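You operate a simulated robot arm through the tools that you are given. There is no shell and no other tool.

You are at the controls of a simulated robot arm. One attempt, no reset.

JOB
Take the small frame's back off and keep it in the knob drawer.
Fine: turn both buttons clear, lift the backing board out, shut the drawer; the frame stays on the sideboard.

It is judged by the outcome, as a careful person would: the job done as asked, and still so three seconds after it is handed in. It fails if anything else is knocked over, pushed out of place, dropped, spilled or broken.

ROBOT AND FRAMES
A 7-joint arm with a two-finger parallel gripper, fixed in place. Base frame: the origin is on the floor under the middle of its stand, x ahead of it, y to its left, z up. Lengths are in mm, angles in rad, forces in N, time in s.
It reaches about 1479 mm from its shoulder. Its first joint turns from -2.897 to 2.897 rad. Payload 4.4 kg.
The TCP is the grasp point between the finger pads, 23 mm short of the fingertips. In the tool frame z runs along the fingers and y along their closing line. Largest opening 94 mm; finger width 38, thickness 10; the body of the gripper, 54 by 96 mm, starts 39 mm behind the TCP.
Orientation is that of the tool frame in the base frame, as a unit quaternion [x, y, z, w]. With the fingers straight down and closing along the base's y, the tool's x points along the base's -x, its y along +y and its z along -z.

CONTROLS
- The arm moves only by the tool drive_tool. Its argument "moves" is one flat list of numbers, 7 for each row, row after row: the opening, from 0 (shut) to 1 (fully open), then the shift along the base's x, y, z in units of 150 mm (1.0 is 150 mm), then the turn, a rotation vector about the base's x, y, z in units of 120 degrees (1.0 is 120 degrees). In form: [jaw, x, y, z, rx, ry, rz, jaw, x, y, z, rx, ry, rz, ...]. A call has 1 to 20 rows; each row is the pose to reach, as a shift and turn from the pose commanded when the call began. A call with a number of a shift or a turn outside -1 to 1 is refused whole. Rows are played at 5 a second. More than 50 mm and 0.15 rad between two rows, or a gripper value outside its range, and nothing of the call is played. A pose out of reach is approached as far as the arm can. The call stops where the force on the tool passes 40 N (or 10 N more than at its start, if that is more) or the arm is blocked; 0.2 s more then pass. The fingers move at their own pace (about 72 mm/s each) and stop on an object; they squeeze with about 24 N. The grip force told is the motor's: it shows also when the fingers shut on nothing. Time passes only in rows, and 0.2 s behind the last, so rows that repeat a pose let the fingers close. It gives the time, the measured TCP pose, the force on the tool (base axes), the opening and the grip force at its end, in the units of the frame above (readings bear some noise), with the torque about the TCP (base axes, N m) and any sound that the robot's microphone picked up.
- Cameras (640 x 400 px; columns grow to the right, rows downward): "scene" is fixed at [42.2, -493.4, 1395.8]; the picture's right is [0.77, -0.64, 0.00], its down [-0.21, -0.25, -0.95] and it looks along [0.61, 0.72, -0.32] (base axes); focal length 367 px, centre (320, 200). "wrist" rides on the gripper at [86, 16, -74] in the tool frame; the picture's right is [-0.18, 0.98, 0.00], its down [-0.58, -0.11, -0.81] and it looks along [-0.79, -0.15, 0.59] (tool axes); focal length 243 px, centre (320, 200). There is no depth. A picture from a camera that has moved, and an enlarged one, comes with that camera's place and axes in the base frame and with its lens. The place of the scene camera against the robot may be out by one fixed shift of up to 25 mm in any direction.
- snapshot(camera): a new picture of that camera. No time passes.
- enlarge(camera, box): a new picture of the part [left, top, right, bottom] of that camera's present view, enlarged. No time passes.
- finish_job(): hands the job in; it is judged then, once.

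Places have to be worked out from the pictures, the camera data and where the tool is seen. Open the gripper and draw the arm clear of the work before you hand the job in, unless the task says otherwise.

The tools are called after ">>>" as a command line: name --argument value ..., lists and objects as JSON in quotes. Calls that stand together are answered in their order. drive_tool: Moves the arm, as the interface text tells. Its arguments: {"type":"object","properties":{"moves":{"type":"array","items":{"type":"number"}}},"required":["moves"]} The other tools are called the same way: snapshot (camera) takes a picture; enlarge (camera, box) takes an enlarged picture of a part of a camera's view; finish_job () hands the job in.

At the start:

```text
clock: 0.0
tcp_pos: [499.2, 411.2, 1138.5]
ee_rot: [0.0, 1.0, 0.0, 0.0]
ft_force: [0.2, 0.8, 0.0]
ft_torque: [0.02, 0.03, -0.04]
grip_width: 94.2
grasp_force: 0.0
```

scene: 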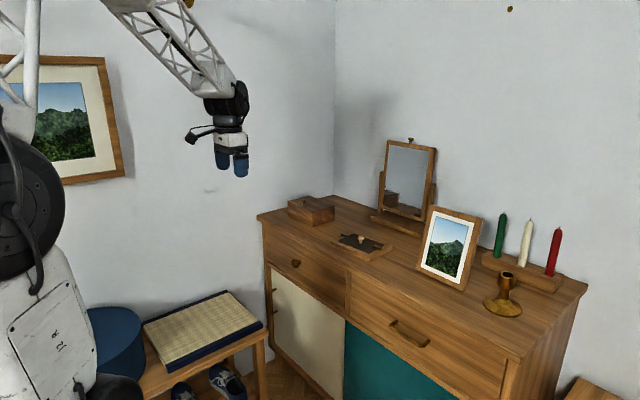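
wrist: 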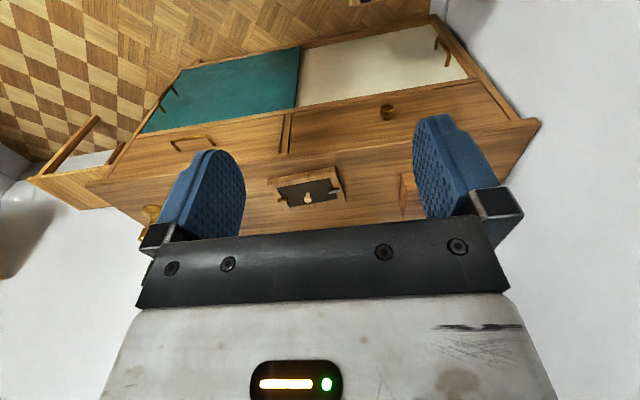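

I'll look at the scene closely first: the small frame lies face-down on the sideboard, and the drawer with the round knob is the left one. I enlarge several parts of both views.

>>> enlarge --camera "scene" --box '[310, 215, 420, 284]'

>>> enlarge --camera "scene" --box '[240, 170, 480, 320]'

>>> enlarge --camera "wrist" --box '[240, 140, 420, 252]'

```text
5.80 times, centred on (365, 250) of scene
camera zoom: at [42.2, -493.4, 1395.8], right [0.77, -0.64, 0.0], down [-0.21, -0.25, -0.95], along [0.61, 0.72, -0.32], focal length 2130 px, centre (59, -87)
```

zoom: 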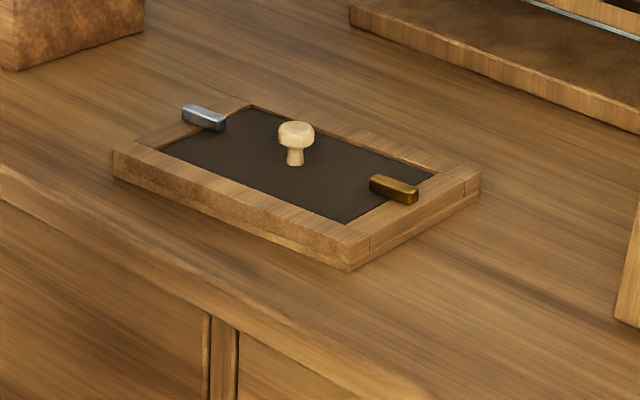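

```text
2.67 times, centred on (360, 245) of scene
camera zoom: at [42.2, -493.4, 1395.8], right [0.77, -0.64, 0.0], down [-0.21, -0.25, -0.95], along [0.61, 0.72, -0.32], focal length 980 px, centre (213, 80)
```

zoom: 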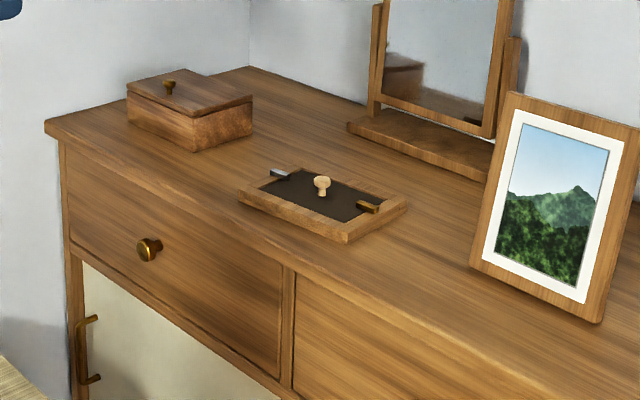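

```text
3.56 times, centred on (330, 196) of wrist
camera zoom: at [413.5, 427.1, 1212.6], right [0.18, 0.98, 0.0], down [0.58, -0.11, 0.81], along [0.79, -0.15, -0.59], focal length 863 px, centre (284, 214)
```

zoom: 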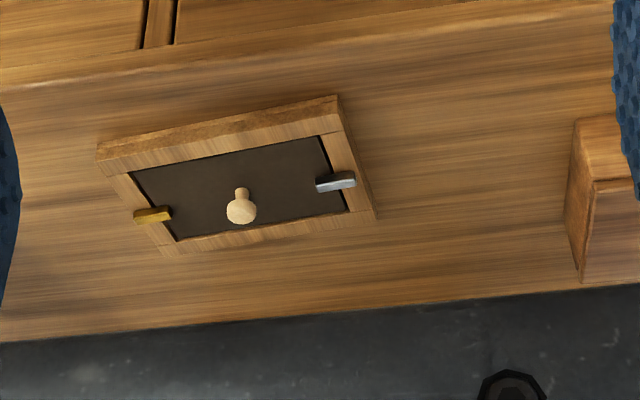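

The frame sits at roughly [900, 300, 835], face-down, with a wooden knob on the backing and two metal buttons overlapping the board. The drawer knob is near [770, 521, 694]. I move the tool closer to the frame, staying high, to get a better wrist view.

>>> drive_tool --moves '[1, 0.168, -0.053, -0.139, 0, 0, 0, 1, 0.336, -0.107, -0.277, 0, 0, 0, 1, 0.504, -0.16, -0.416, 0, 0, 0, 1, 0.672, -0.213, -0.554, 0, 0, 0, 1, 0.84, -0.267, -0.693, 0, 0, 0]'

```text
clock: 1.2
tcp_pos: [626.0, 371.4, 1034.4]
ee_rot: [-0.001, 1.0, 0.0, 0.0]
ft_force: [0.6, 0.2, -0.4]
ft_torque: [-0.02, 0.01, -0.02]
grip_width: 94.1
grasp_force: 0.1
```

The arm followed well. I continue to a viewing pose about 300 mm from the frame with nothing in the way.

>>> drive_tool --moves '[1, 0.168, -0.053, -0.12, 0, 0, 0, 1, 0.336, -0.107, -0.24, 0, 0, 0, 1, 0.504, -0.16, -0.36, 0, 0, 0, 1, 0.672, -0.213, -0.48, 0, 0, 0, 1, 0.84, -0.267, -0.6, 0, 0, 0]'

>>> snapshot --camera "wrist"

>>> snapshot --camera "scene"

```text
clock: 2.4
tcp_pos: [752.4, 331.5, 944.8]
ee_rot: [0.0, 1.0, -0.001, 0.0]
ft_force: [-0.4, -0.1, -0.7]
ft_torque: [0.01, 0.01, 0.02]
grip_width: 94.1
grasp_force: 0.1
```

```text
taken
camera wrist: at [666.2, 347.4, 1019.6], right [0.18, 0.98, 0.0], down [0.58, -0.11, 0.81], along [0.79, -0.15, -0.59], focal length 243 px, centre (320, 200)
```

wrist: 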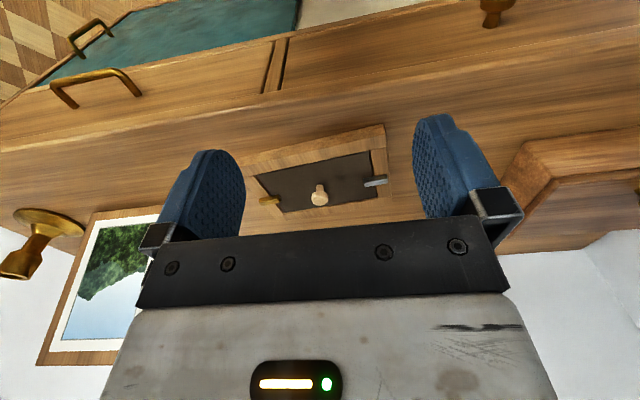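

```text
taken
```

scene: 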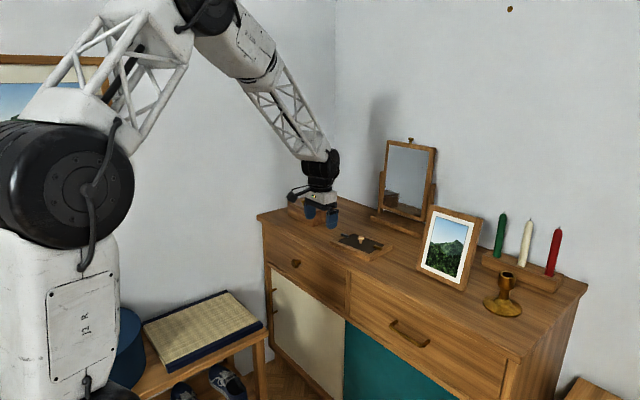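

The frame is between the fingers in view. I enlarge on it for detail.

>>> enlarge --camera "wrist" --box '[235, 115, 405, 221]'

>>> enlarge --camera "scene" --box '[330, 222, 400, 266]'

```text
3.76 times, centred on (320, 168) of wrist
camera zoom: at [666.2, 347.4, 1019.6], right [0.18, 0.98, 0.0], down [0.58, -0.11, 0.81], along [0.79, -0.15, -0.59], focal length 913 px, centre (320, 320)
```

zoom: 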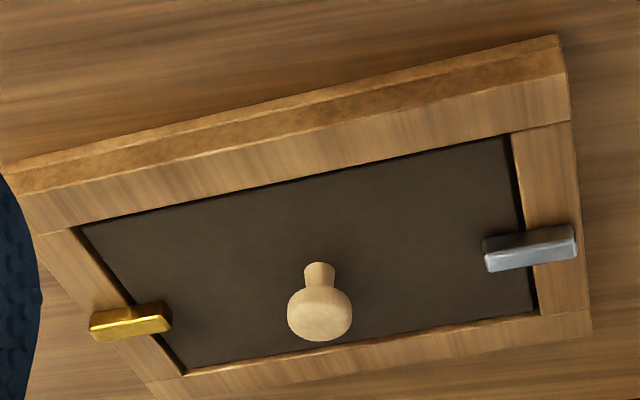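

```text
9.09 times, centred on (365, 244) of scene
camera zoom: at [42.2, -493.4, 1395.8], right [0.77, -0.64, 0.0], down [-0.21, -0.25, -0.95], along [0.61, 0.72, -0.32], focal length 3340 px, centre (-89, -200)
```

zoom: 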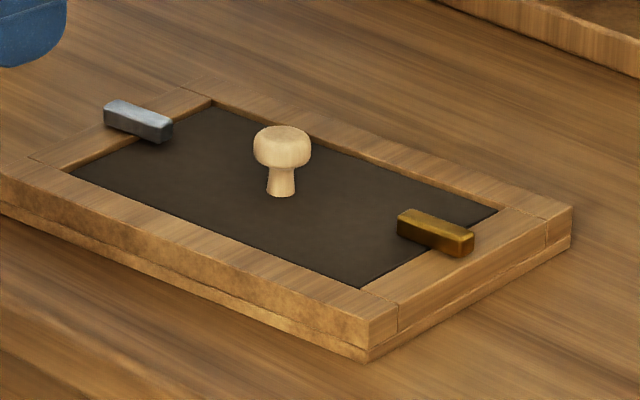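

For a steeper view with parallax I move forward and up so the frame shows near the top of the wrist image from above.

>>> drive_tool --moves '[1, 0.15, -0.033, 0.11, 0, 0, 0, 1, 0.35, -0.066, 0.22, 0, 0, 0, 1, 0.55, -0.1, 0.33, 0, 0, 0, 1, 0.73, -0.133, 0.44, 0, 0, 0, 1, 0.9, -0.167, 0.44, 0, 0, 0]'

>>> snapshot --camera "wrist"

```text
clock: 3.6
tcp_pos: [887.5, 305.9, 1009.6]
ee_rot: [0.0, 1.0, -0.001, 0.0]
ft_force: [-0.2, -0.2, 0.0]
ft_torque: [0.0, 0.02, 0.01]
grip_width: 93.9
grasp_force: 0.0
```

```text
taken
camera wrist: at [800.9, 322.0, 1084.0], right [0.18, 0.98, 0.0], down [0.58, -0.11, 0.81], along [0.79, -0.15, -0.59], focal length 243 px, centre (320, 200)
```

wrist: 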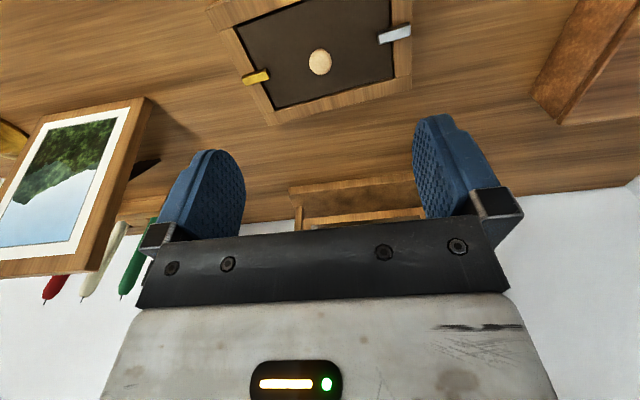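

>>> enlarge --camera "wrist" --box '[200, 0, 424, 140]'

```text
2.86 times, centred on (312, 70) of wrist
camera zoom: at [800.9, 322.0, 1084.0], right [0.18, 0.98, 0.0], down [0.58, -0.11, 0.81], along [0.79, -0.15, -0.59], focal length 693 px, centre (343, 571)
```

zoom: 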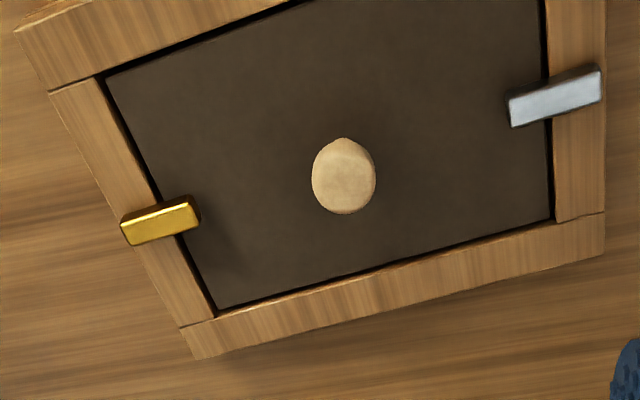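

The knob of the backing is triangulated at about [912, 301.5, 833], the frame top at z ≈ 816 with the frame yawed about +5.4°. I enlarge each button to find its pivot and size.

>>> enlarge --camera "wrist" --box '[368, 10, 424, 45]'

>>> enlarge --camera "wrist" --box '[230, 58, 286, 93]'

>>> enlarge --camera "scene" --box '[336, 228, 368, 248]'

>>> enlarge --camera "scene" --box '[360, 235, 392, 255]'

```text
11.43 times, centred on (396, 28) of wrist
camera zoom: at [800.9, 322.0, 1084.0], right [0.18, 0.98, 0.0], down [0.58, -0.11, 0.81], along [0.79, -0.15, -0.59], focal length 2773 px, centre (-549, 2171)
```

zoom: 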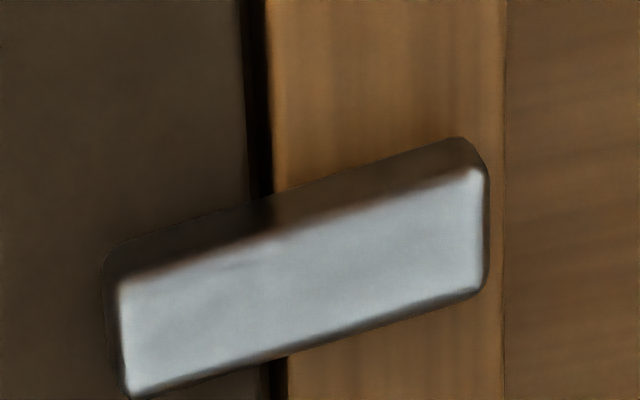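

```text
11.43 times, centred on (258, 76) of wrist
camera zoom: at [800.9, 322.0, 1084.0], right [0.18, 0.98, 0.0], down [0.58, -0.11, 0.81], along [0.79, -0.15, -0.59], focal length 2773 px, centre (1029, 1623)
```

zoom: 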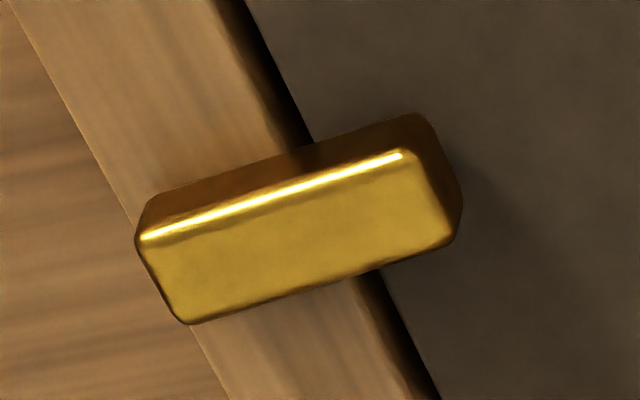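

```text
16.00 times, centred on (352, 238) of scene
camera zoom: at [42.2, -493.4, 1395.8], right [0.77, -0.64, 0.0], down [-0.21, -0.25, -0.95], along [0.61, 0.72, -0.32], focal length 5879 px, centre (-192, -408)
```

zoom: 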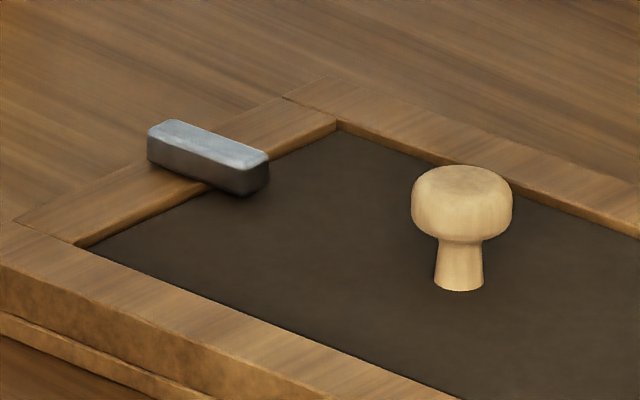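

```text
16.00 times, centred on (376, 245) of scene
camera zoom: at [42.2, -493.4, 1395.8], right [0.77, -0.64, 0.0], down [-0.21, -0.25, -0.95], along [0.61, 0.72, -0.32], focal length 5879 px, centre (-576, -520)
```

zoom: 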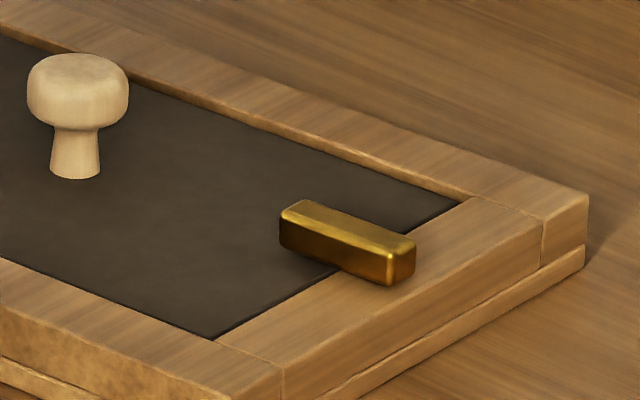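

The buttons are about 28 × 10 × 9 mm, centred on the rail's inner edge (local y ±58…±86), so the pivot should be on the rail near ±80. I yaw the tool so the fingers close across the silver button and bring it above the pivot, still 50 mm clear.

>>> drive_tool --moves '[0.4, 0.009, 0.042, -0.061, 0, 0, 0.0663, 0.4, 0.018, 0.084, -0.122, 0, 0, 0.1325, 0.4, 0.027, 0.126, -0.183, 0, 0, 0.1988, 0.4, 0.036, 0.168, -0.244, 0, 0, 0.265, 0.4, 0.045, 0.21, -0.305, 0, 0, 0.3313, 0.4, 0.055, 0.252, -0.366, 0, 0, 0.3975, 0.4, 0.064, 0.294, -0.426, 0, 0, 0.4638, 0.4, 0.073, 0.336, -0.487, 0, 0, 0.53, 0.4, 0.082, 0.378, -0.548, 0, 0, 0.5963, 0.4, 0.091, 0.42, -0.609, 0, 0, 0.6625, 0.4, 0.1, 0.462, -0.67, 0, 0, 0.7288, 0.4, 0.109, 0.504, -0.731, 0, 0, 0.795]'

>>> snapshot --camera "wrist"

>>> snapshot --camera "scene"

```text
clock: 6.2
tcp_pos: [901.9, 381.9, 900.3]
ee_rot: [0.741, -0.672, 0.0, 0.0]
ft_force: [-0.7, -0.1, -0.1]
ft_torque: [0.03, 0.01, -0.01]
grip_width: 37.7
grasp_force: 0.0
```

```text
taken
camera wrist: at [895.3, 293.8, 975.4], right [-1.0, 0.09, 0.0], down [0.05, 0.59, 0.81], along [0.07, 0.8, -0.59], focal length 243 px, centre (320, 200)
```

wrist: 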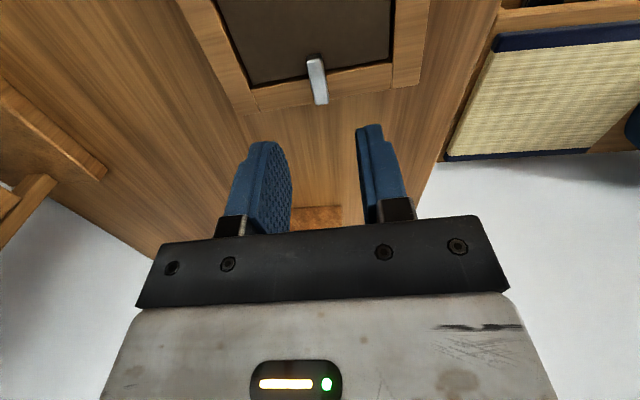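

```text
taken
```

scene: 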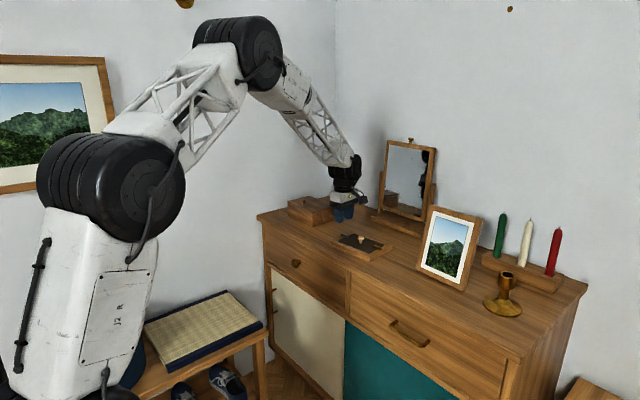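

The tool is yawed across the silver button now. I enlarge around the button to refine its position from this second viewpoint.

>>> enlarge --camera "wrist" --box '[272, 40, 368, 100]'

>>> enlarge --camera "wrist" --box '[160, 0, 448, 180]'

```text
6.67 times, centred on (320, 70) of wrist
camera zoom: at [895.3, 293.8, 975.4], right [-1.0, 0.09, 0.0], down [0.05, 0.59, 0.81], along [0.07, 0.8, -0.59], focal length 1618 px, centre (320, 1067)
```

zoom: 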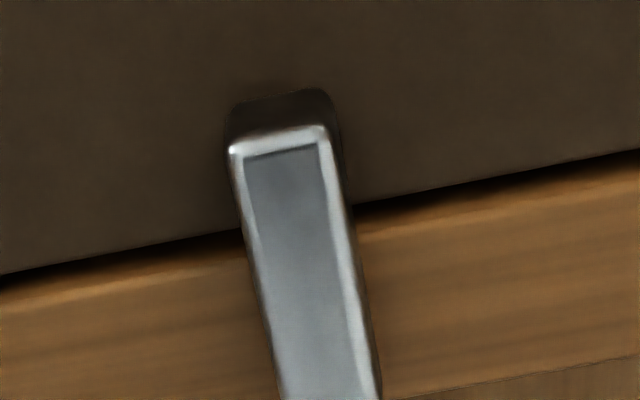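

```text
2.22 times, centred on (304, 90) of wrist
camera zoom: at [895.3, 293.8, 975.4], right [-1.0, 0.09, 0.0], down [0.05, 0.59, 0.81], along [0.07, 0.8, -0.59], focal length 539 px, centre (356, 444)
```

zoom: 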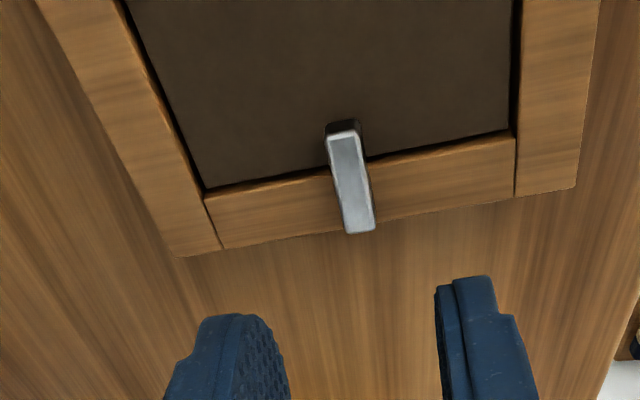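

Both viewpoints agree on the silver button: it runs from about (905, 360) to (902.6, 388), top z ≈ 825. I descend straight to fingertip height of about 822 with jaws 38 mm apart, then look.

>>> drive_tool --moves '[0.4, 0.007, 0, -0.13, 0, 0, 0, 0.4, 0.007, 0, -0.25, 0, 0, 0, 0.4, 0.007, 0, -0.33, 0, 0, 0, 0.4, 0.007, 0, -0.369, 0, 0, 0]'

>>> snapshot --camera "wrist"

>>> enlarge --camera "scene" --box '[310, 185, 406, 245]'

```text
clock: 7.2
tcp_pos: [904.5, 381.6, 844.7]
ee_rot: [0.739, -0.673, 0.0, 0.0]
ft_force: [-0.7, -0.3, 0.0]
ft_torque: [-0.03, 0.01, 0.02]
grip_width: 37.7
grasp_force: 0.0
```

```text
taken
camera wrist: at [896.6, 293.4, 919.7], right [-1.0, 0.09, 0.0], down [0.05, 0.59, 0.81], along [0.07, 0.8, -0.59], focal length 243 px, centre (320, 200)
```

wrist: 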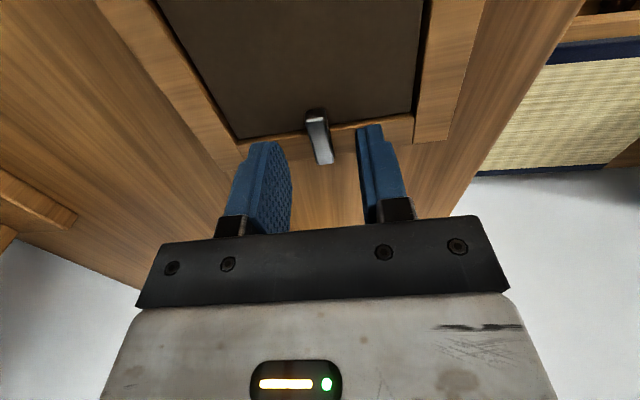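

```text
6.67 times, centred on (358, 215) of scene
camera zoom: at [42.2, -493.4, 1395.8], right [0.77, -0.64, 0.0], down [-0.21, -0.25, -0.95], along [0.61, 0.72, -0.32], focal length 2450 px, centre (67, 100)
```

zoom: 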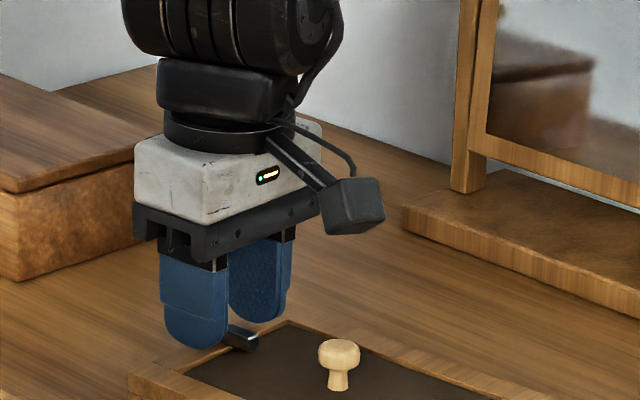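

The fingers straddle the button. I zoom in on the wrist image to compare tip height with the button.

>>> enlarge --camera "wrist" --box '[230, 95, 422, 215]'

>>> enlarge --camera "scene" --box '[325, 220, 365, 245]'

```text
3.33 times, centred on (326, 155) of wrist
camera zoom: at [896.6, 293.4, 919.7], right [-1.0, 0.09, 0.0], down [0.05, 0.59, 0.81], along [0.07, 0.8, -0.59], focal length 809 px, centre (300, 350)
```

zoom: 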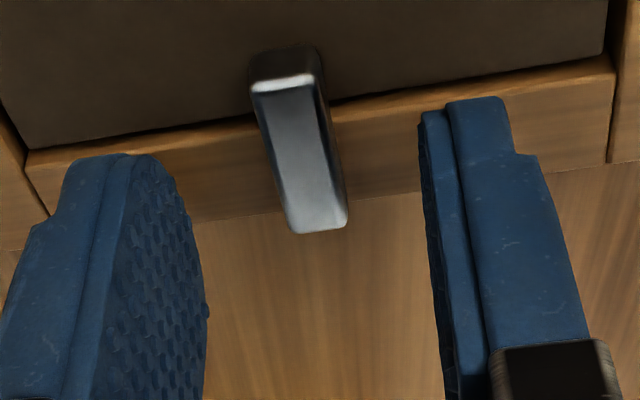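

```text
16.00 times, centred on (345, 232) of scene
camera zoom: at [42.2, -493.4, 1395.8], right [0.77, -0.64, 0.0], down [-0.21, -0.25, -0.95], along [0.61, 0.72, -0.32], focal length 5879 px, centre (-80, -320)
```

zoom: 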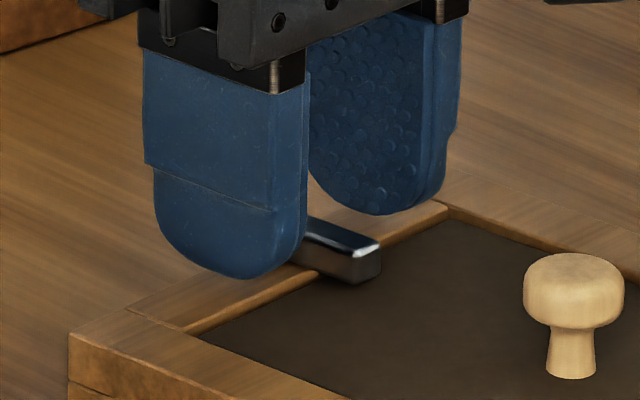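

The fingers are centred on the button with about 3 mm of overlap. I lower 3 mm more and close to a loose 15 mm gap (wrench-style), checking forces.

>>> drive_tool --moves '[0.4, 0, 0, -0.01, 0, 0, 0, 0.4, 0, 0, -0.021, 0, 0, 0, 0.25, 0, 0, -0.021, 0, 0, 0, 0.16, 0, 0, -0.021, 0, 0, 0, 0.16, 0, 0, -0.021, 0, 0, 0]'

>>> enlarge --camera "wrist" --box '[230, 95, 422, 215]'

>>> enlarge --camera "scene" --box '[325, 220, 365, 245]'

```text
clock: 8.4
tcp_pos: [904.2, 381.2, 841.3]
ee_rot: [0.74, -0.673, 0.0, 0.001]
ft_force: [-0.5, 0.8, -1.1]
ft_torque: [0.02, 0.02, 0.01]
grip_width: 15.0
grasp_force: 0.1
```

```text
3.33 times, centred on (326, 155) of wrist
camera zoom: at [896.6, 293.5, 916.4], right [-1.0, 0.09, 0.0], down [0.05, 0.59, 0.81], along [0.07, 0.8, -0.59], focal length 809 px, centre (300, 350)
```

zoom: 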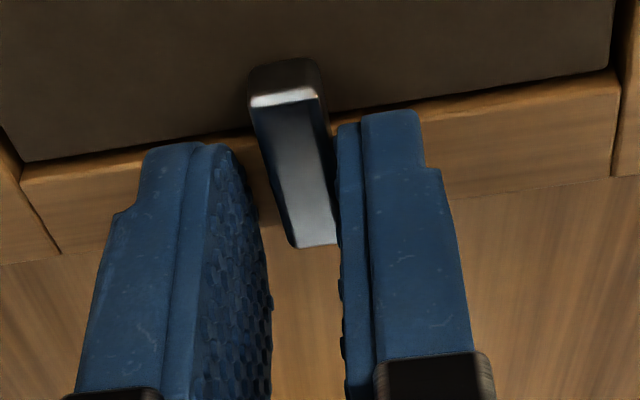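

```text
16.00 times, centred on (345, 232) of scene
camera zoom: at [42.2, -493.4, 1395.8], right [0.77, -0.64, 0.0], down [-0.21, -0.25, -0.95], along [0.61, 0.72, -0.32], focal length 5879 px, centre (-80, -320)
```

zoom: 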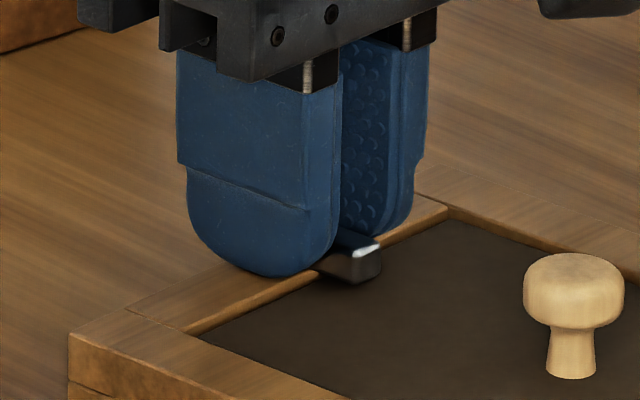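

No contact yet, button inside the 15 mm gap. I now rotate the tool about −30° in place (clockwise) and check how the button follows.

>>> drive_tool --moves '[0.16, 0, 0, 0, 0, 0, -0.0625, 0.16, 0, 0, 0, 0, 0, -0.125, 0.16, 0, 0, 0, 0, 0, -0.1875, 0.16, 0, 0, 0, 0, 0, -0.25]'

>>> enlarge --camera "wrist" --box '[200, 60, 440, 210]'

>>> enlarge --camera "scene" --box '[325, 220, 389, 260]'

```text
clock: 9.4
tcp_pos: [905.0, 380.8, 842.4]
ee_rot: [-0.54, 0.842, -0.001, 0.0]
ft_force: [-0.9, 0.0, -0.4]
ft_torque: [-0.01, 0.04, 0.0]
grip_width: 15.2
grasp_force: 0.2
```

```text
2.67 times, centred on (320, 135) of wrist
camera zoom: at [853.5, 309.3, 916.4], right [-0.82, 0.58, 0.0], down [0.34, 0.48, 0.81], along [0.47, 0.66, -0.59], focal length 647 px, centre (320, 373)
```

zoom: 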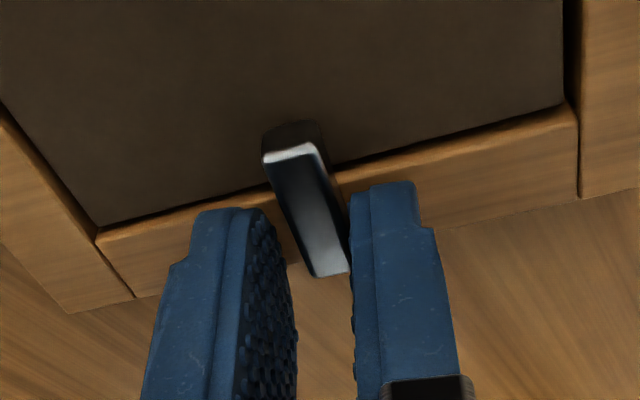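

```text
10.00 times, centred on (357, 240) of scene
camera zoom: at [42.2, -493.4, 1395.8], right [0.77, -0.64, 0.0], down [-0.21, -0.25, -0.95], along [0.61, 0.72, -0.32], focal length 3674 px, centre (-50, -200)
```

zoom: 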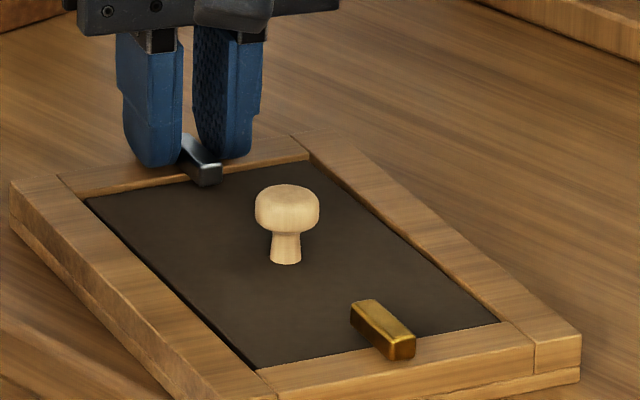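

The whole frame turned with the button instead of the button turning on its pivot, so in this direction the button is stiff or against a stop. I rotate back the other way, which both restores the frame and tests whether the button yields counter-clockwise.

>>> drive_tool --moves '[0.16, 0, 0, 0, 0, 0, 0.05, 0.16, 0, 0, 0, 0, 0, 0.1, 0.16, 0, 0, 0, 0, 0, 0.15, 0.16, 0, 0, 0, 0, 0, 0.2, 0.16, 0, 0, 0, 0, 0, 0.25]'

>>> enlarge --camera "wrist" --box '[200, 60, 440, 210]'

>>> enlarge --camera "scene" --box '[325, 220, 389, 260]'

```text
clock: 10.6
tcp_pos: [904.2, 380.9, 842.3]
ee_rot: [0.74, -0.672, 0.0, 0.001]
ft_force: [0.6, -0.4, 0.0]
ft_torque: [-0.03, -0.02, -0.01]
grip_width: 14.8
grasp_force: 0.0
```

```text
2.67 times, centred on (320, 135) of wrist
camera zoom: at [896.6, 293.6, 916.6], right [-1.0, 0.09, 0.0], down [0.05, 0.59, 0.81], along [0.07, 0.8, -0.59], focal length 647 px, centre (320, 373)
```

zoom: 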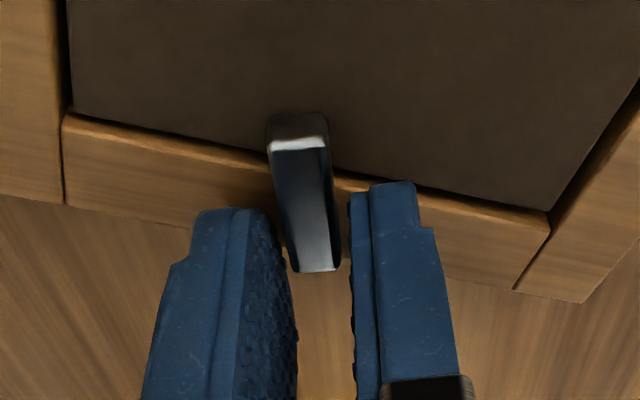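

```text
10.00 times, centred on (357, 240) of scene
camera zoom: at [42.2, -493.4, 1395.8], right [0.77, -0.64, 0.0], down [-0.21, -0.25, -0.95], along [0.61, 0.72, -0.32], focal length 3674 px, centre (-50, -200)
```

zoom: 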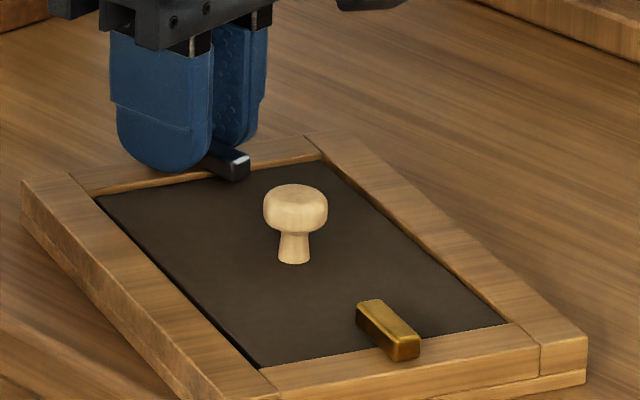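

Counter-clockwise works: the silver button has turned about 18° on its pivot while the frame (now yawed about −18°) stayed put. I continue turning +30° and check.

>>> drive_tool --moves '[0.16, 0, 0, 0, 0, 0, 0.05, 0.16, 0, 0, 0, 0, 0, 0.1, 0.16, 0, 0, 0, 0, 0, 0.15, 0.16, 0, 0, 0, 0, 0, 0.2, 0.16, 0, 0, 0, 0, 0, 0.25]'

>>> enlarge --camera "wrist" --box '[200, 60, 440, 210]'

>>> enlarge --camera "scene" --box '[325, 210, 405, 260]'

```text
clock: 11.8
tcp_pos: [903.4, 381.5, 843.0]
ee_rot: [0.889, -0.458, 0.0, 0.0]
ft_force: [0.2, 0.2, -0.2]
ft_torque: [-0.03, 0.02, -0.02]
grip_width: 15.2
grasp_force: 0.1
```

```text
2.67 times, centred on (320, 135) of wrist
camera zoom: at [941.6, 301.3, 917.0], right [-0.91, -0.42, 0.0], down [-0.25, 0.54, 0.81], along [-0.34, 0.73, -0.59], focal length 647 px, centre (320, 373)
```

zoom: 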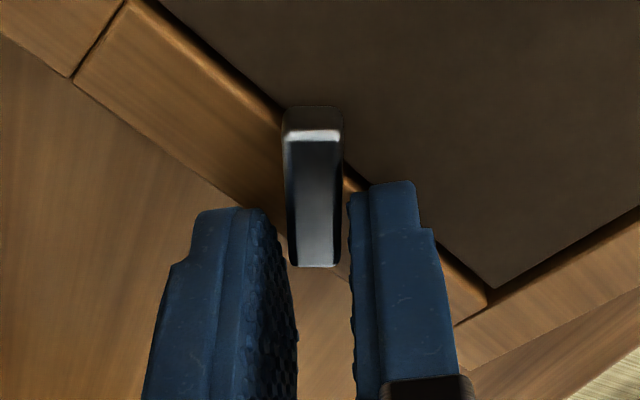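

```text
8.00 times, centred on (365, 235) of scene
camera zoom: at [42.2, -493.4, 1395.8], right [0.77, -0.64, 0.0], down [-0.21, -0.25, -0.95], along [0.61, 0.72, -0.32], focal length 2939 px, centre (-40, -80)
```

zoom: 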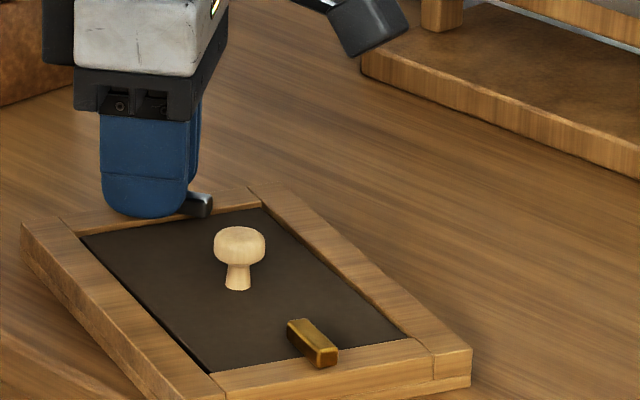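

The button follows cleanly and the frame stays still. I continue another 36°.

>>> drive_tool --moves '[0.16, 0, 0, 0, 0, 0, 0.05, 0.16, 0, 0, 0, 0, 0, 0.1, 0.16, 0, 0, 0, 0, 0, 0.15, 0.16, 0, 0, 0, 0, 0, 0.2, 0.16, 0, 0, 0, 0, 0, 0.25, 0.16, 0, 0, 0, 0, 0, 0.3]'

>>> enlarge --camera "wrist" --box '[200, 60, 440, 210]'

>>> enlarge --camera "scene" --box '[325, 210, 405, 260]'

```text
clock: 13.2
tcp_pos: [904.2, 380.8, 843.0]
ee_rot: [0.987, -0.161, 0.0, 0.001]
ft_force: [-0.3, 0.4, 0.2]
ft_torque: [-0.02, 0.03, -0.01]
grip_width: 15.0
grasp_force: 0.1
```

```text
2.67 times, centred on (320, 135) of wrist
camera zoom: at [981.5, 338.3, 916.5], right [-0.49, -0.87, 0.0], down [-0.52, 0.29, 0.81], along [-0.7, 0.39, -0.59], focal length 647 px, centre (320, 373)
```

zoom: 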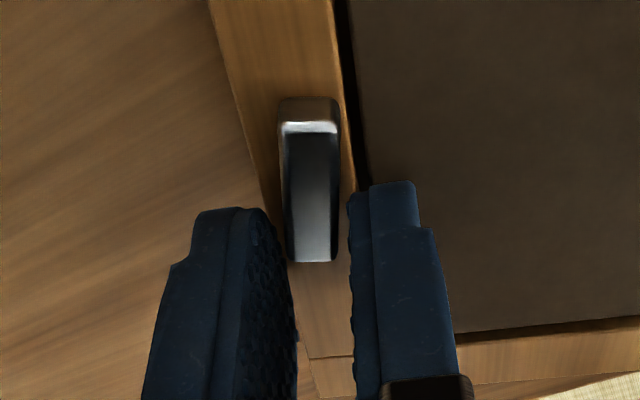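

```text
8.00 times, centred on (365, 235) of scene
camera zoom: at [42.2, -493.4, 1395.8], right [0.77, -0.64, 0.0], down [-0.21, -0.25, -0.95], along [0.61, 0.72, -0.32], focal length 2939 px, centre (-40, -80)
```

zoom: 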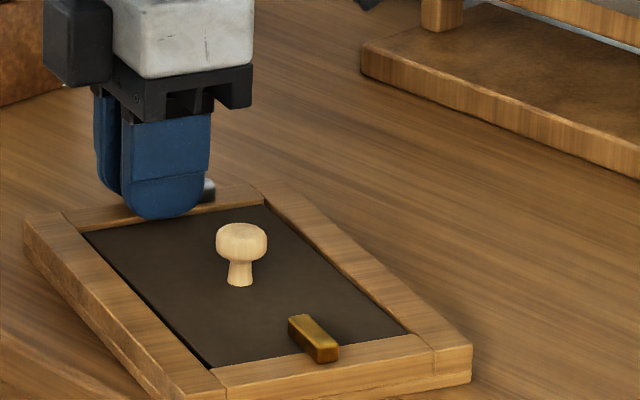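

The silver button now lies on the rail, nearly parallel to it. I give it 8° more for margin and look again.

>>> drive_tool --moves '[0.16, 0, 0, 0, 0, 0, 0.035, 0.16, 0, 0, 0, 0, 0, 0.07]'

>>> enlarge --camera "wrist" --box '[200, 60, 440, 210]'

```text
clock: 13.8
tcp_pos: [904.8, 381.3, 841.9]
ee_rot: [0.996, -0.089, 0.0, 0.0]
ft_force: [0.3, -0.4, -0.7]
ft_torque: [-0.02, 0.0, -0.01]
grip_width: 15.7
grasp_force: 0.2
```

```text
2.67 times, centred on (320, 135) of wrist
camera zoom: at [986.9, 350.1, 916.6], right [-0.35, -0.94, 0.0], down [-0.55, 0.21, 0.81], along [-0.75, 0.29, -0.59], focal length 647 px, centre (320, 373)
```

zoom: 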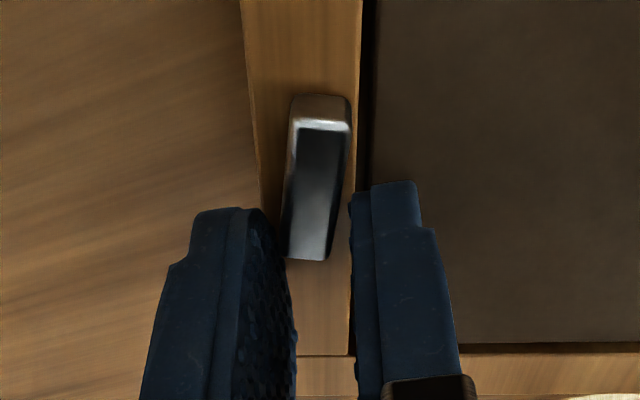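

The rail is parallel to the tool but the button still lags about 9°, with only ~1.5 mm clearance to the board edge. I rotate another 8° to take up the slack and push it further clear.

>>> drive_tool --moves '[0.16, 0, 0, 0, 0, 0, 0.035, 0.16, 0, 0, 0, 0, 0, 0.07, 0.16, 0, 0, 0, 0, 0, 0.08]'

>>> enlarge --camera "wrist" --box '[200, 60, 440, 210]'

>>> enlarge --camera "scene" --box '[325, 210, 405, 260]'

```text
clock: 14.6
tcp_pos: [905.0, 381.9, 841.8]
ee_rot: [1.0, -0.004, 0.0, 0.0]
ft_force: [-1.0, -1.1, 0.5]
ft_torque: [-0.02, 0.0, -0.03]
grip_width: 15.8
grasp_force: 0.8
```

```text
2.67 times, centred on (320, 135) of wrist
camera zoom: at [990.9, 364.2, 916.4], right [-0.19, -0.98, 0.0], down [-0.58, 0.11, 0.81], along [-0.79, 0.16, -0.59], focal length 647 px, centre (320, 373)
```

zoom: 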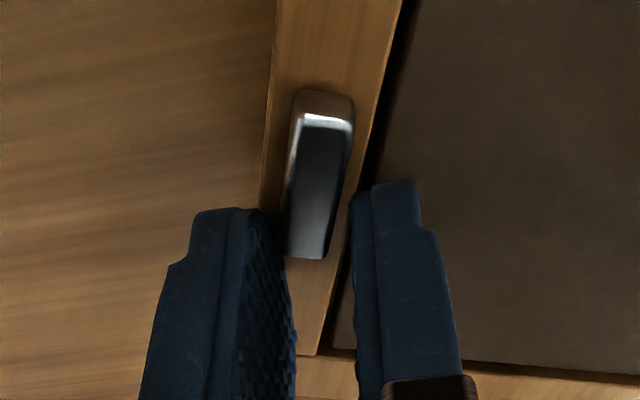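

```text
8.00 times, centred on (365, 235) of scene
camera zoom: at [42.2, -493.4, 1395.8], right [0.77, -0.64, 0.0], down [-0.21, -0.25, -0.95], along [0.61, 0.72, -0.32], focal length 2939 px, centre (-40, -80)
```

zoom: 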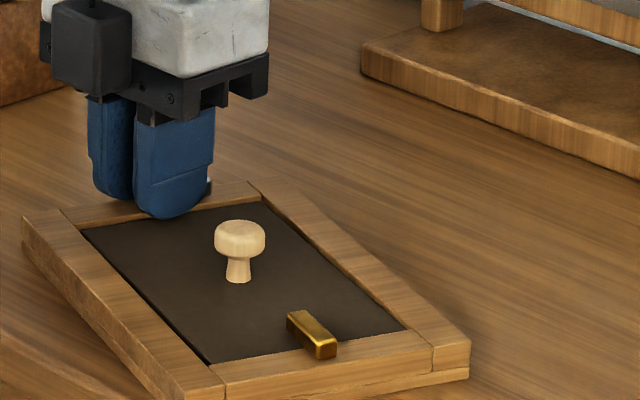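

The silver button is now parallel to the rail and clear of the board. I open slightly, lift, then yaw back to 72° and travel to above the brass button (estimated pivot near [855, 229] with the frame at about −18°).

>>> drive_tool --moves '[0.28, 0, 0, 0, 0, 0, 0, 0.28, 0, 0, 0.02, 0, 0, 0, 0.35, 0, 0, 0.2, 0, 0, 0, 0.4, 0, 0, 0.4, 0, 0, 0, 0.4, -0.024, -0.07, 0.4, 0, 0, -0.064, 0.4, -0.048, -0.14, 0.4, 0, 0, -0.128, 0.4, -0.071, -0.21, 0.4, 0, 0, -0.192, 0.4, -0.095, -0.28, 0.4, 0, 0, -0.256, 0.4, -0.119, -0.35, 0.4, 0, 0, -0.32, 0.4, -0.143, -0.42, 0.4, 0, 0, -0.384, 0.4, -0.167, -0.49, 0.4, 0, 0, -0.448, 0.4, -0.19, -0.56, 0.4, 0, 0, -0.512, 0.4, -0.214, -0.63, 0.4, 0, 0, -0.576, 0.4, -0.238, -0.7, 0.4, 0, 0, -0.64, 0.4, -0.262, -0.77, 0.4, 0, 0, -0.704, 0.4, -0.286, -0.84, 0.4, 0, 0, -0.768, 0.4, -0.309, -0.91, 0.4, 0, 0, -0.832, 0.4, -0.333, -0.98, 0.4, 0, 0, -0.896]'

>>> snapshot --camera "wrist"

>>> snapshot --camera "scene"

```text
clock: 18.4
tcp_pos: [854.7, 234.4, 901.9]
ee_rot: [-0.587, 0.81, 0.0, -0.001]
ft_force: [0.3, -0.3, 0.0]
ft_torque: [0.01, 0.02, -0.02]
grip_width: 37.5
grasp_force: 0.0
```

```text
taken
camera wrist: at [812.1, 157.0, 976.8], right [-0.88, 0.48, 0.0], down [0.29, 0.52, 0.81], along [0.39, 0.71, -0.59], focal length 243 px, centre (320, 200)
```

wrist: 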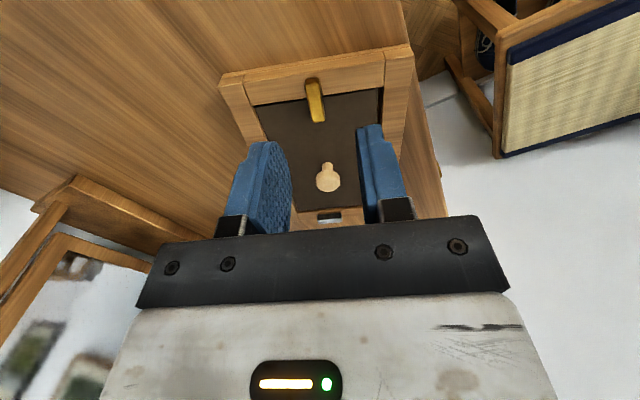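

```text
taken
```

scene: 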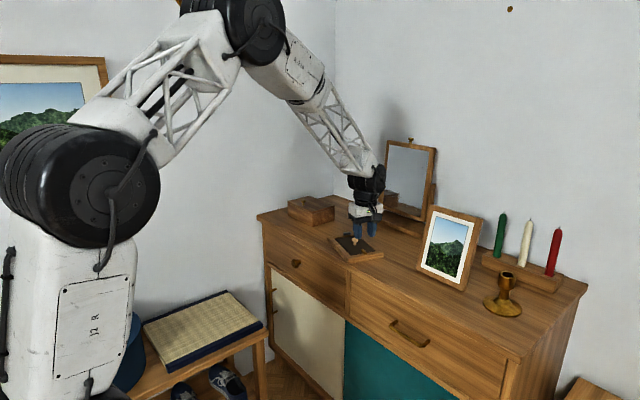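

The frame is well on the sideboard. I enlarge the brass button and frame in the wrist view to place the next descent.

>>> enlarge --camera "wrist" --box '[210, 35, 434, 175]'

>>> enlarge --camera "wrist" --box '[280, 65, 352, 110]'

```text
2.86 times, centred on (322, 105) of wrist
camera zoom: at [812.1, 157.0, 976.8], right [-0.88, 0.48, 0.0], down [0.29, 0.52, 0.81], along [0.39, 0.71, -0.59], focal length 693 px, centre (314, 471)
```

zoom: 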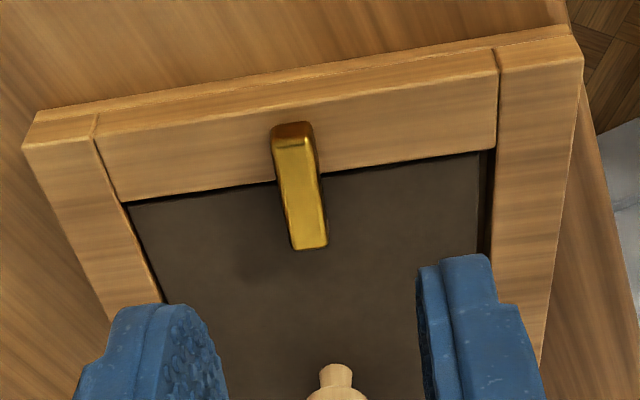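

```text
8.89 times, centred on (316, 88) of wrist
camera zoom: at [812.1, 157.0, 976.8], right [-0.88, 0.48, 0.0], down [0.29, 0.52, 0.81], along [0.39, 0.71, -0.59], focal length 2157 px, centre (356, 1200)
```

zoom: 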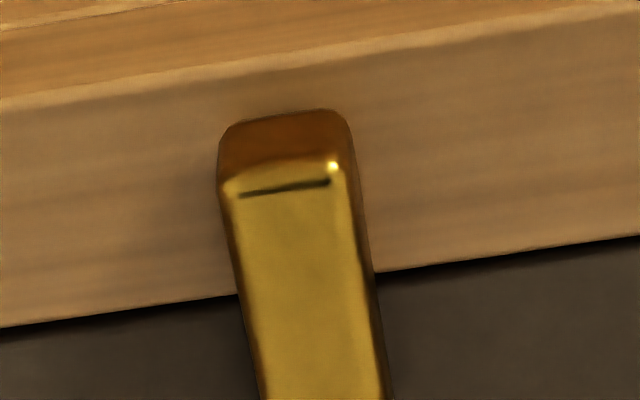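

The frame yaw is about −20°, and the brass button's pivot should be near [858, 233.5]. I shift there, correct yaw by −2°, and descend to just straddle the button with open jaws.

>>> drive_tool --moves '[0.4, 0.014, -0.002, -0.1, 0, 0, -0.0167, 0.4, 0.027, -0.004, -0.22, 0, 0, -0.0167, 0.4, 0.027, -0.004, -0.32, 0, 0, -0.0167, 0.4, 0.027, -0.004, -0.375, 0, 0, -0.0167]'

>>> enlarge --camera "wrist" --box '[200, 60, 440, 210]'

>>> enlarge --camera "scene" --box '[335, 215, 399, 255]'

```text
clock: 19.4
tcp_pos: [859.1, 232.9, 845.4]
ee_rot: [-0.572, 0.82, 0.0, 0.001]
ft_force: [0.5, -1.0, 0.6]
ft_torque: [-0.01, 0.0, 0.0]
grip_width: 38.0
grasp_force: 0.1
```

```text
2.67 times, centred on (320, 135) of wrist
camera zoom: at [814.2, 157.9, 920.3], right [-0.86, 0.51, 0.0], down [0.3, 0.51, 0.81], along [0.41, 0.69, -0.59], focal length 647 px, centre (320, 373)
```

zoom: 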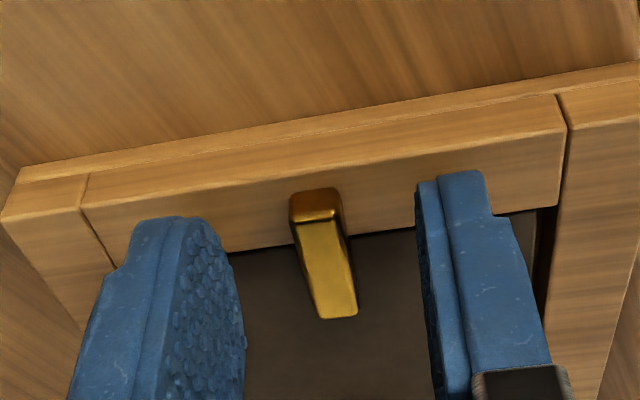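

```text
10.00 times, centred on (367, 235) of scene
camera zoom: at [42.2, -493.4, 1395.8], right [0.77, -0.64, 0.0], down [-0.21, -0.25, -0.95], along [0.61, 0.72, -0.32], focal length 3674 px, centre (-150, -150)
```

zoom: 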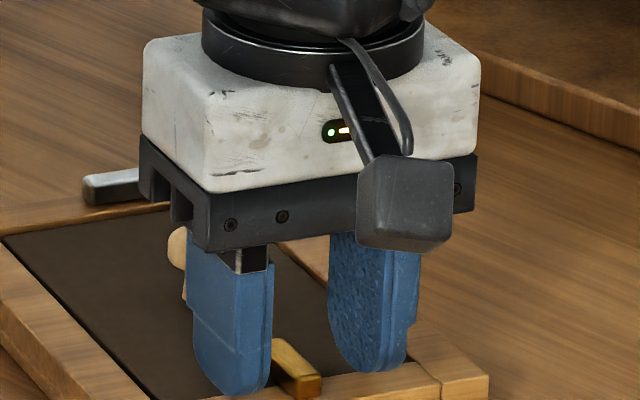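

The brass button is centred between the fingers. I lower 3 mm, close to the loose 15 mm gap, and test a +20° turn (if the stop is that way, the frame merely swings back toward its original orientation).

>>> drive_tool --moves '[0.4, 0, 0, -0.023, 0, 0, 0, 0.25, 0, 0, -0.023, 0, 0, 0, 0.16, 0, 0, -0.023, 0, 0, 0, 0.16, 0, 0, -0.023, 0, 0, 0, 0.16, 0, 0, -0.023, 0, 0, 0.042, 0.16, 0, 0, -0.023, 0, 0, 0.084, 0.16, 0, 0, -0.023, 0, 0, 0.126, 0.16, 0, 0, -0.023, 0, 0, 0.167]'

>>> enlarge --camera "wrist" --box '[200, 60, 440, 210]'

>>> enlarge --camera "scene" --box '[320, 215, 400, 265]'

```text
clock: 21.2
tcp_pos: [858.4, 234.3, 843.7]
ee_rot: [0.707, -0.707, 0.0, 0.001]
ft_force: [-1.7, -1.0, 0.6]
ft_torque: [-0.01, 0.04, 0.0]
grip_width: 15.9
grasp_force: 1.0
```

```text
2.67 times, centred on (320, 135) of wrist
camera zoom: at [842.4, 147.3, 917.3], right [-0.98, 0.18, 0.0], down [0.11, 0.58, 0.81], along [0.15, 0.79, -0.59], focal length 647 px, centre (320, 373)
```

zoom: 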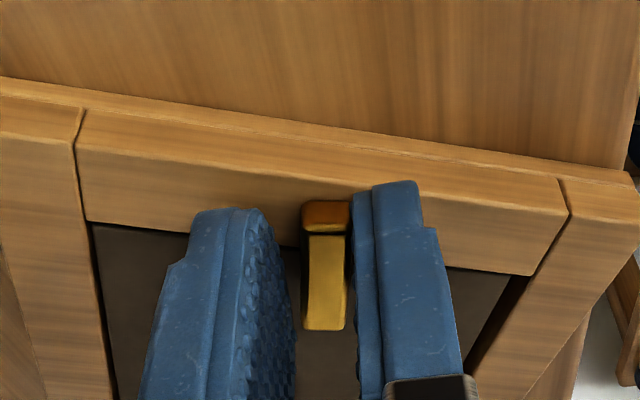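

```text
8.00 times, centred on (360, 240) of scene
camera zoom: at [42.2, -493.4, 1395.8], right [0.77, -0.64, 0.0], down [-0.21, -0.25, -0.95], along [0.61, 0.72, -0.32], focal length 2939 px, centre (0, -120)
```

zoom: 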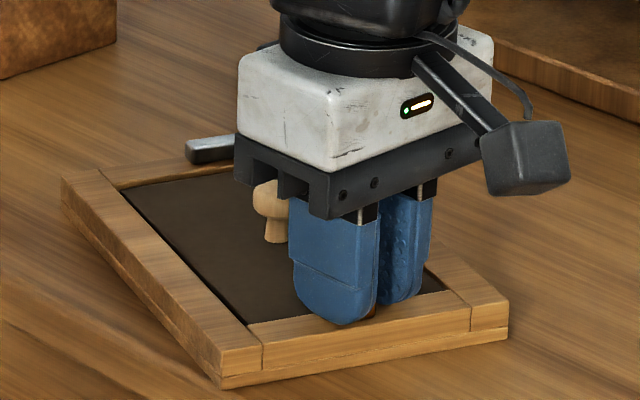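

The brass button also turns counter-clockwise on its pivot while the frame stays. I continue +36°.

>>> drive_tool --moves '[0.16, 0, 0, 0, 0, 0, 0.05, 0.16, 0, 0, 0, 0, 0, 0.1, 0.16, 0, 0, 0, 0, 0, 0.15, 0.16, 0, 0, 0, 0, 0, 0.2, 0.16, 0, 0, 0, 0, 0, 0.25, 0.16, 0, 0, 0, 0, 0, 0.3]'

>>> enlarge --camera "wrist" --box '[200, 60, 440, 210]'

>>> enlarge --camera "scene" --box '[320, 215, 400, 265]'

```text
clock: 22.6
tcp_pos: [858.7, 234.2, 843.8]
ee_rot: [0.891, -0.454, 0.0, 0.0]
ft_force: [0.5, 1.0, 0.2]
ft_torque: [0.01, -0.01, -0.01]
grip_width: 15.5
grasp_force: 0.5
```

```text
2.67 times, centred on (320, 135) of wrist
camera zoom: at [896.4, 154.2, 917.3], right [-0.9, -0.43, 0.0], down [-0.25, 0.53, 0.81], along [-0.35, 0.73, -0.59], focal length 647 px, centre (320, 373)
```

zoom: 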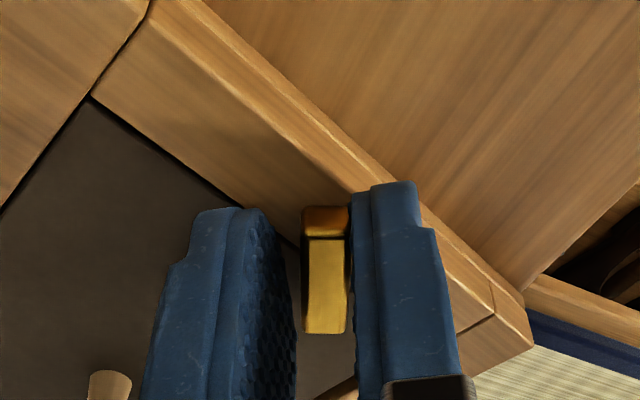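

```text
8.00 times, centred on (360, 240) of scene
camera zoom: at [42.2, -493.4, 1395.8], right [0.77, -0.64, 0.0], down [-0.21, -0.25, -0.95], along [0.61, 0.72, -0.32], focal length 2939 px, centre (0, -120)
```

zoom: 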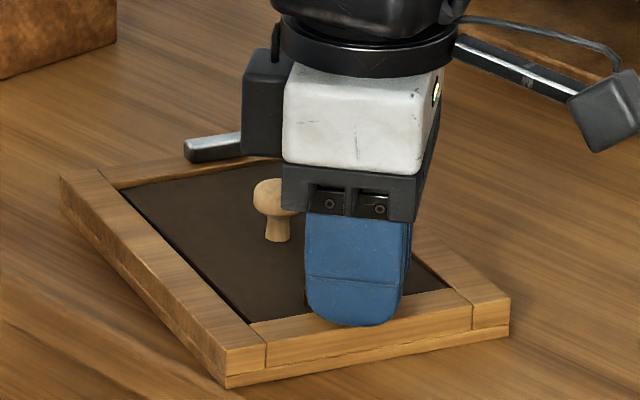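

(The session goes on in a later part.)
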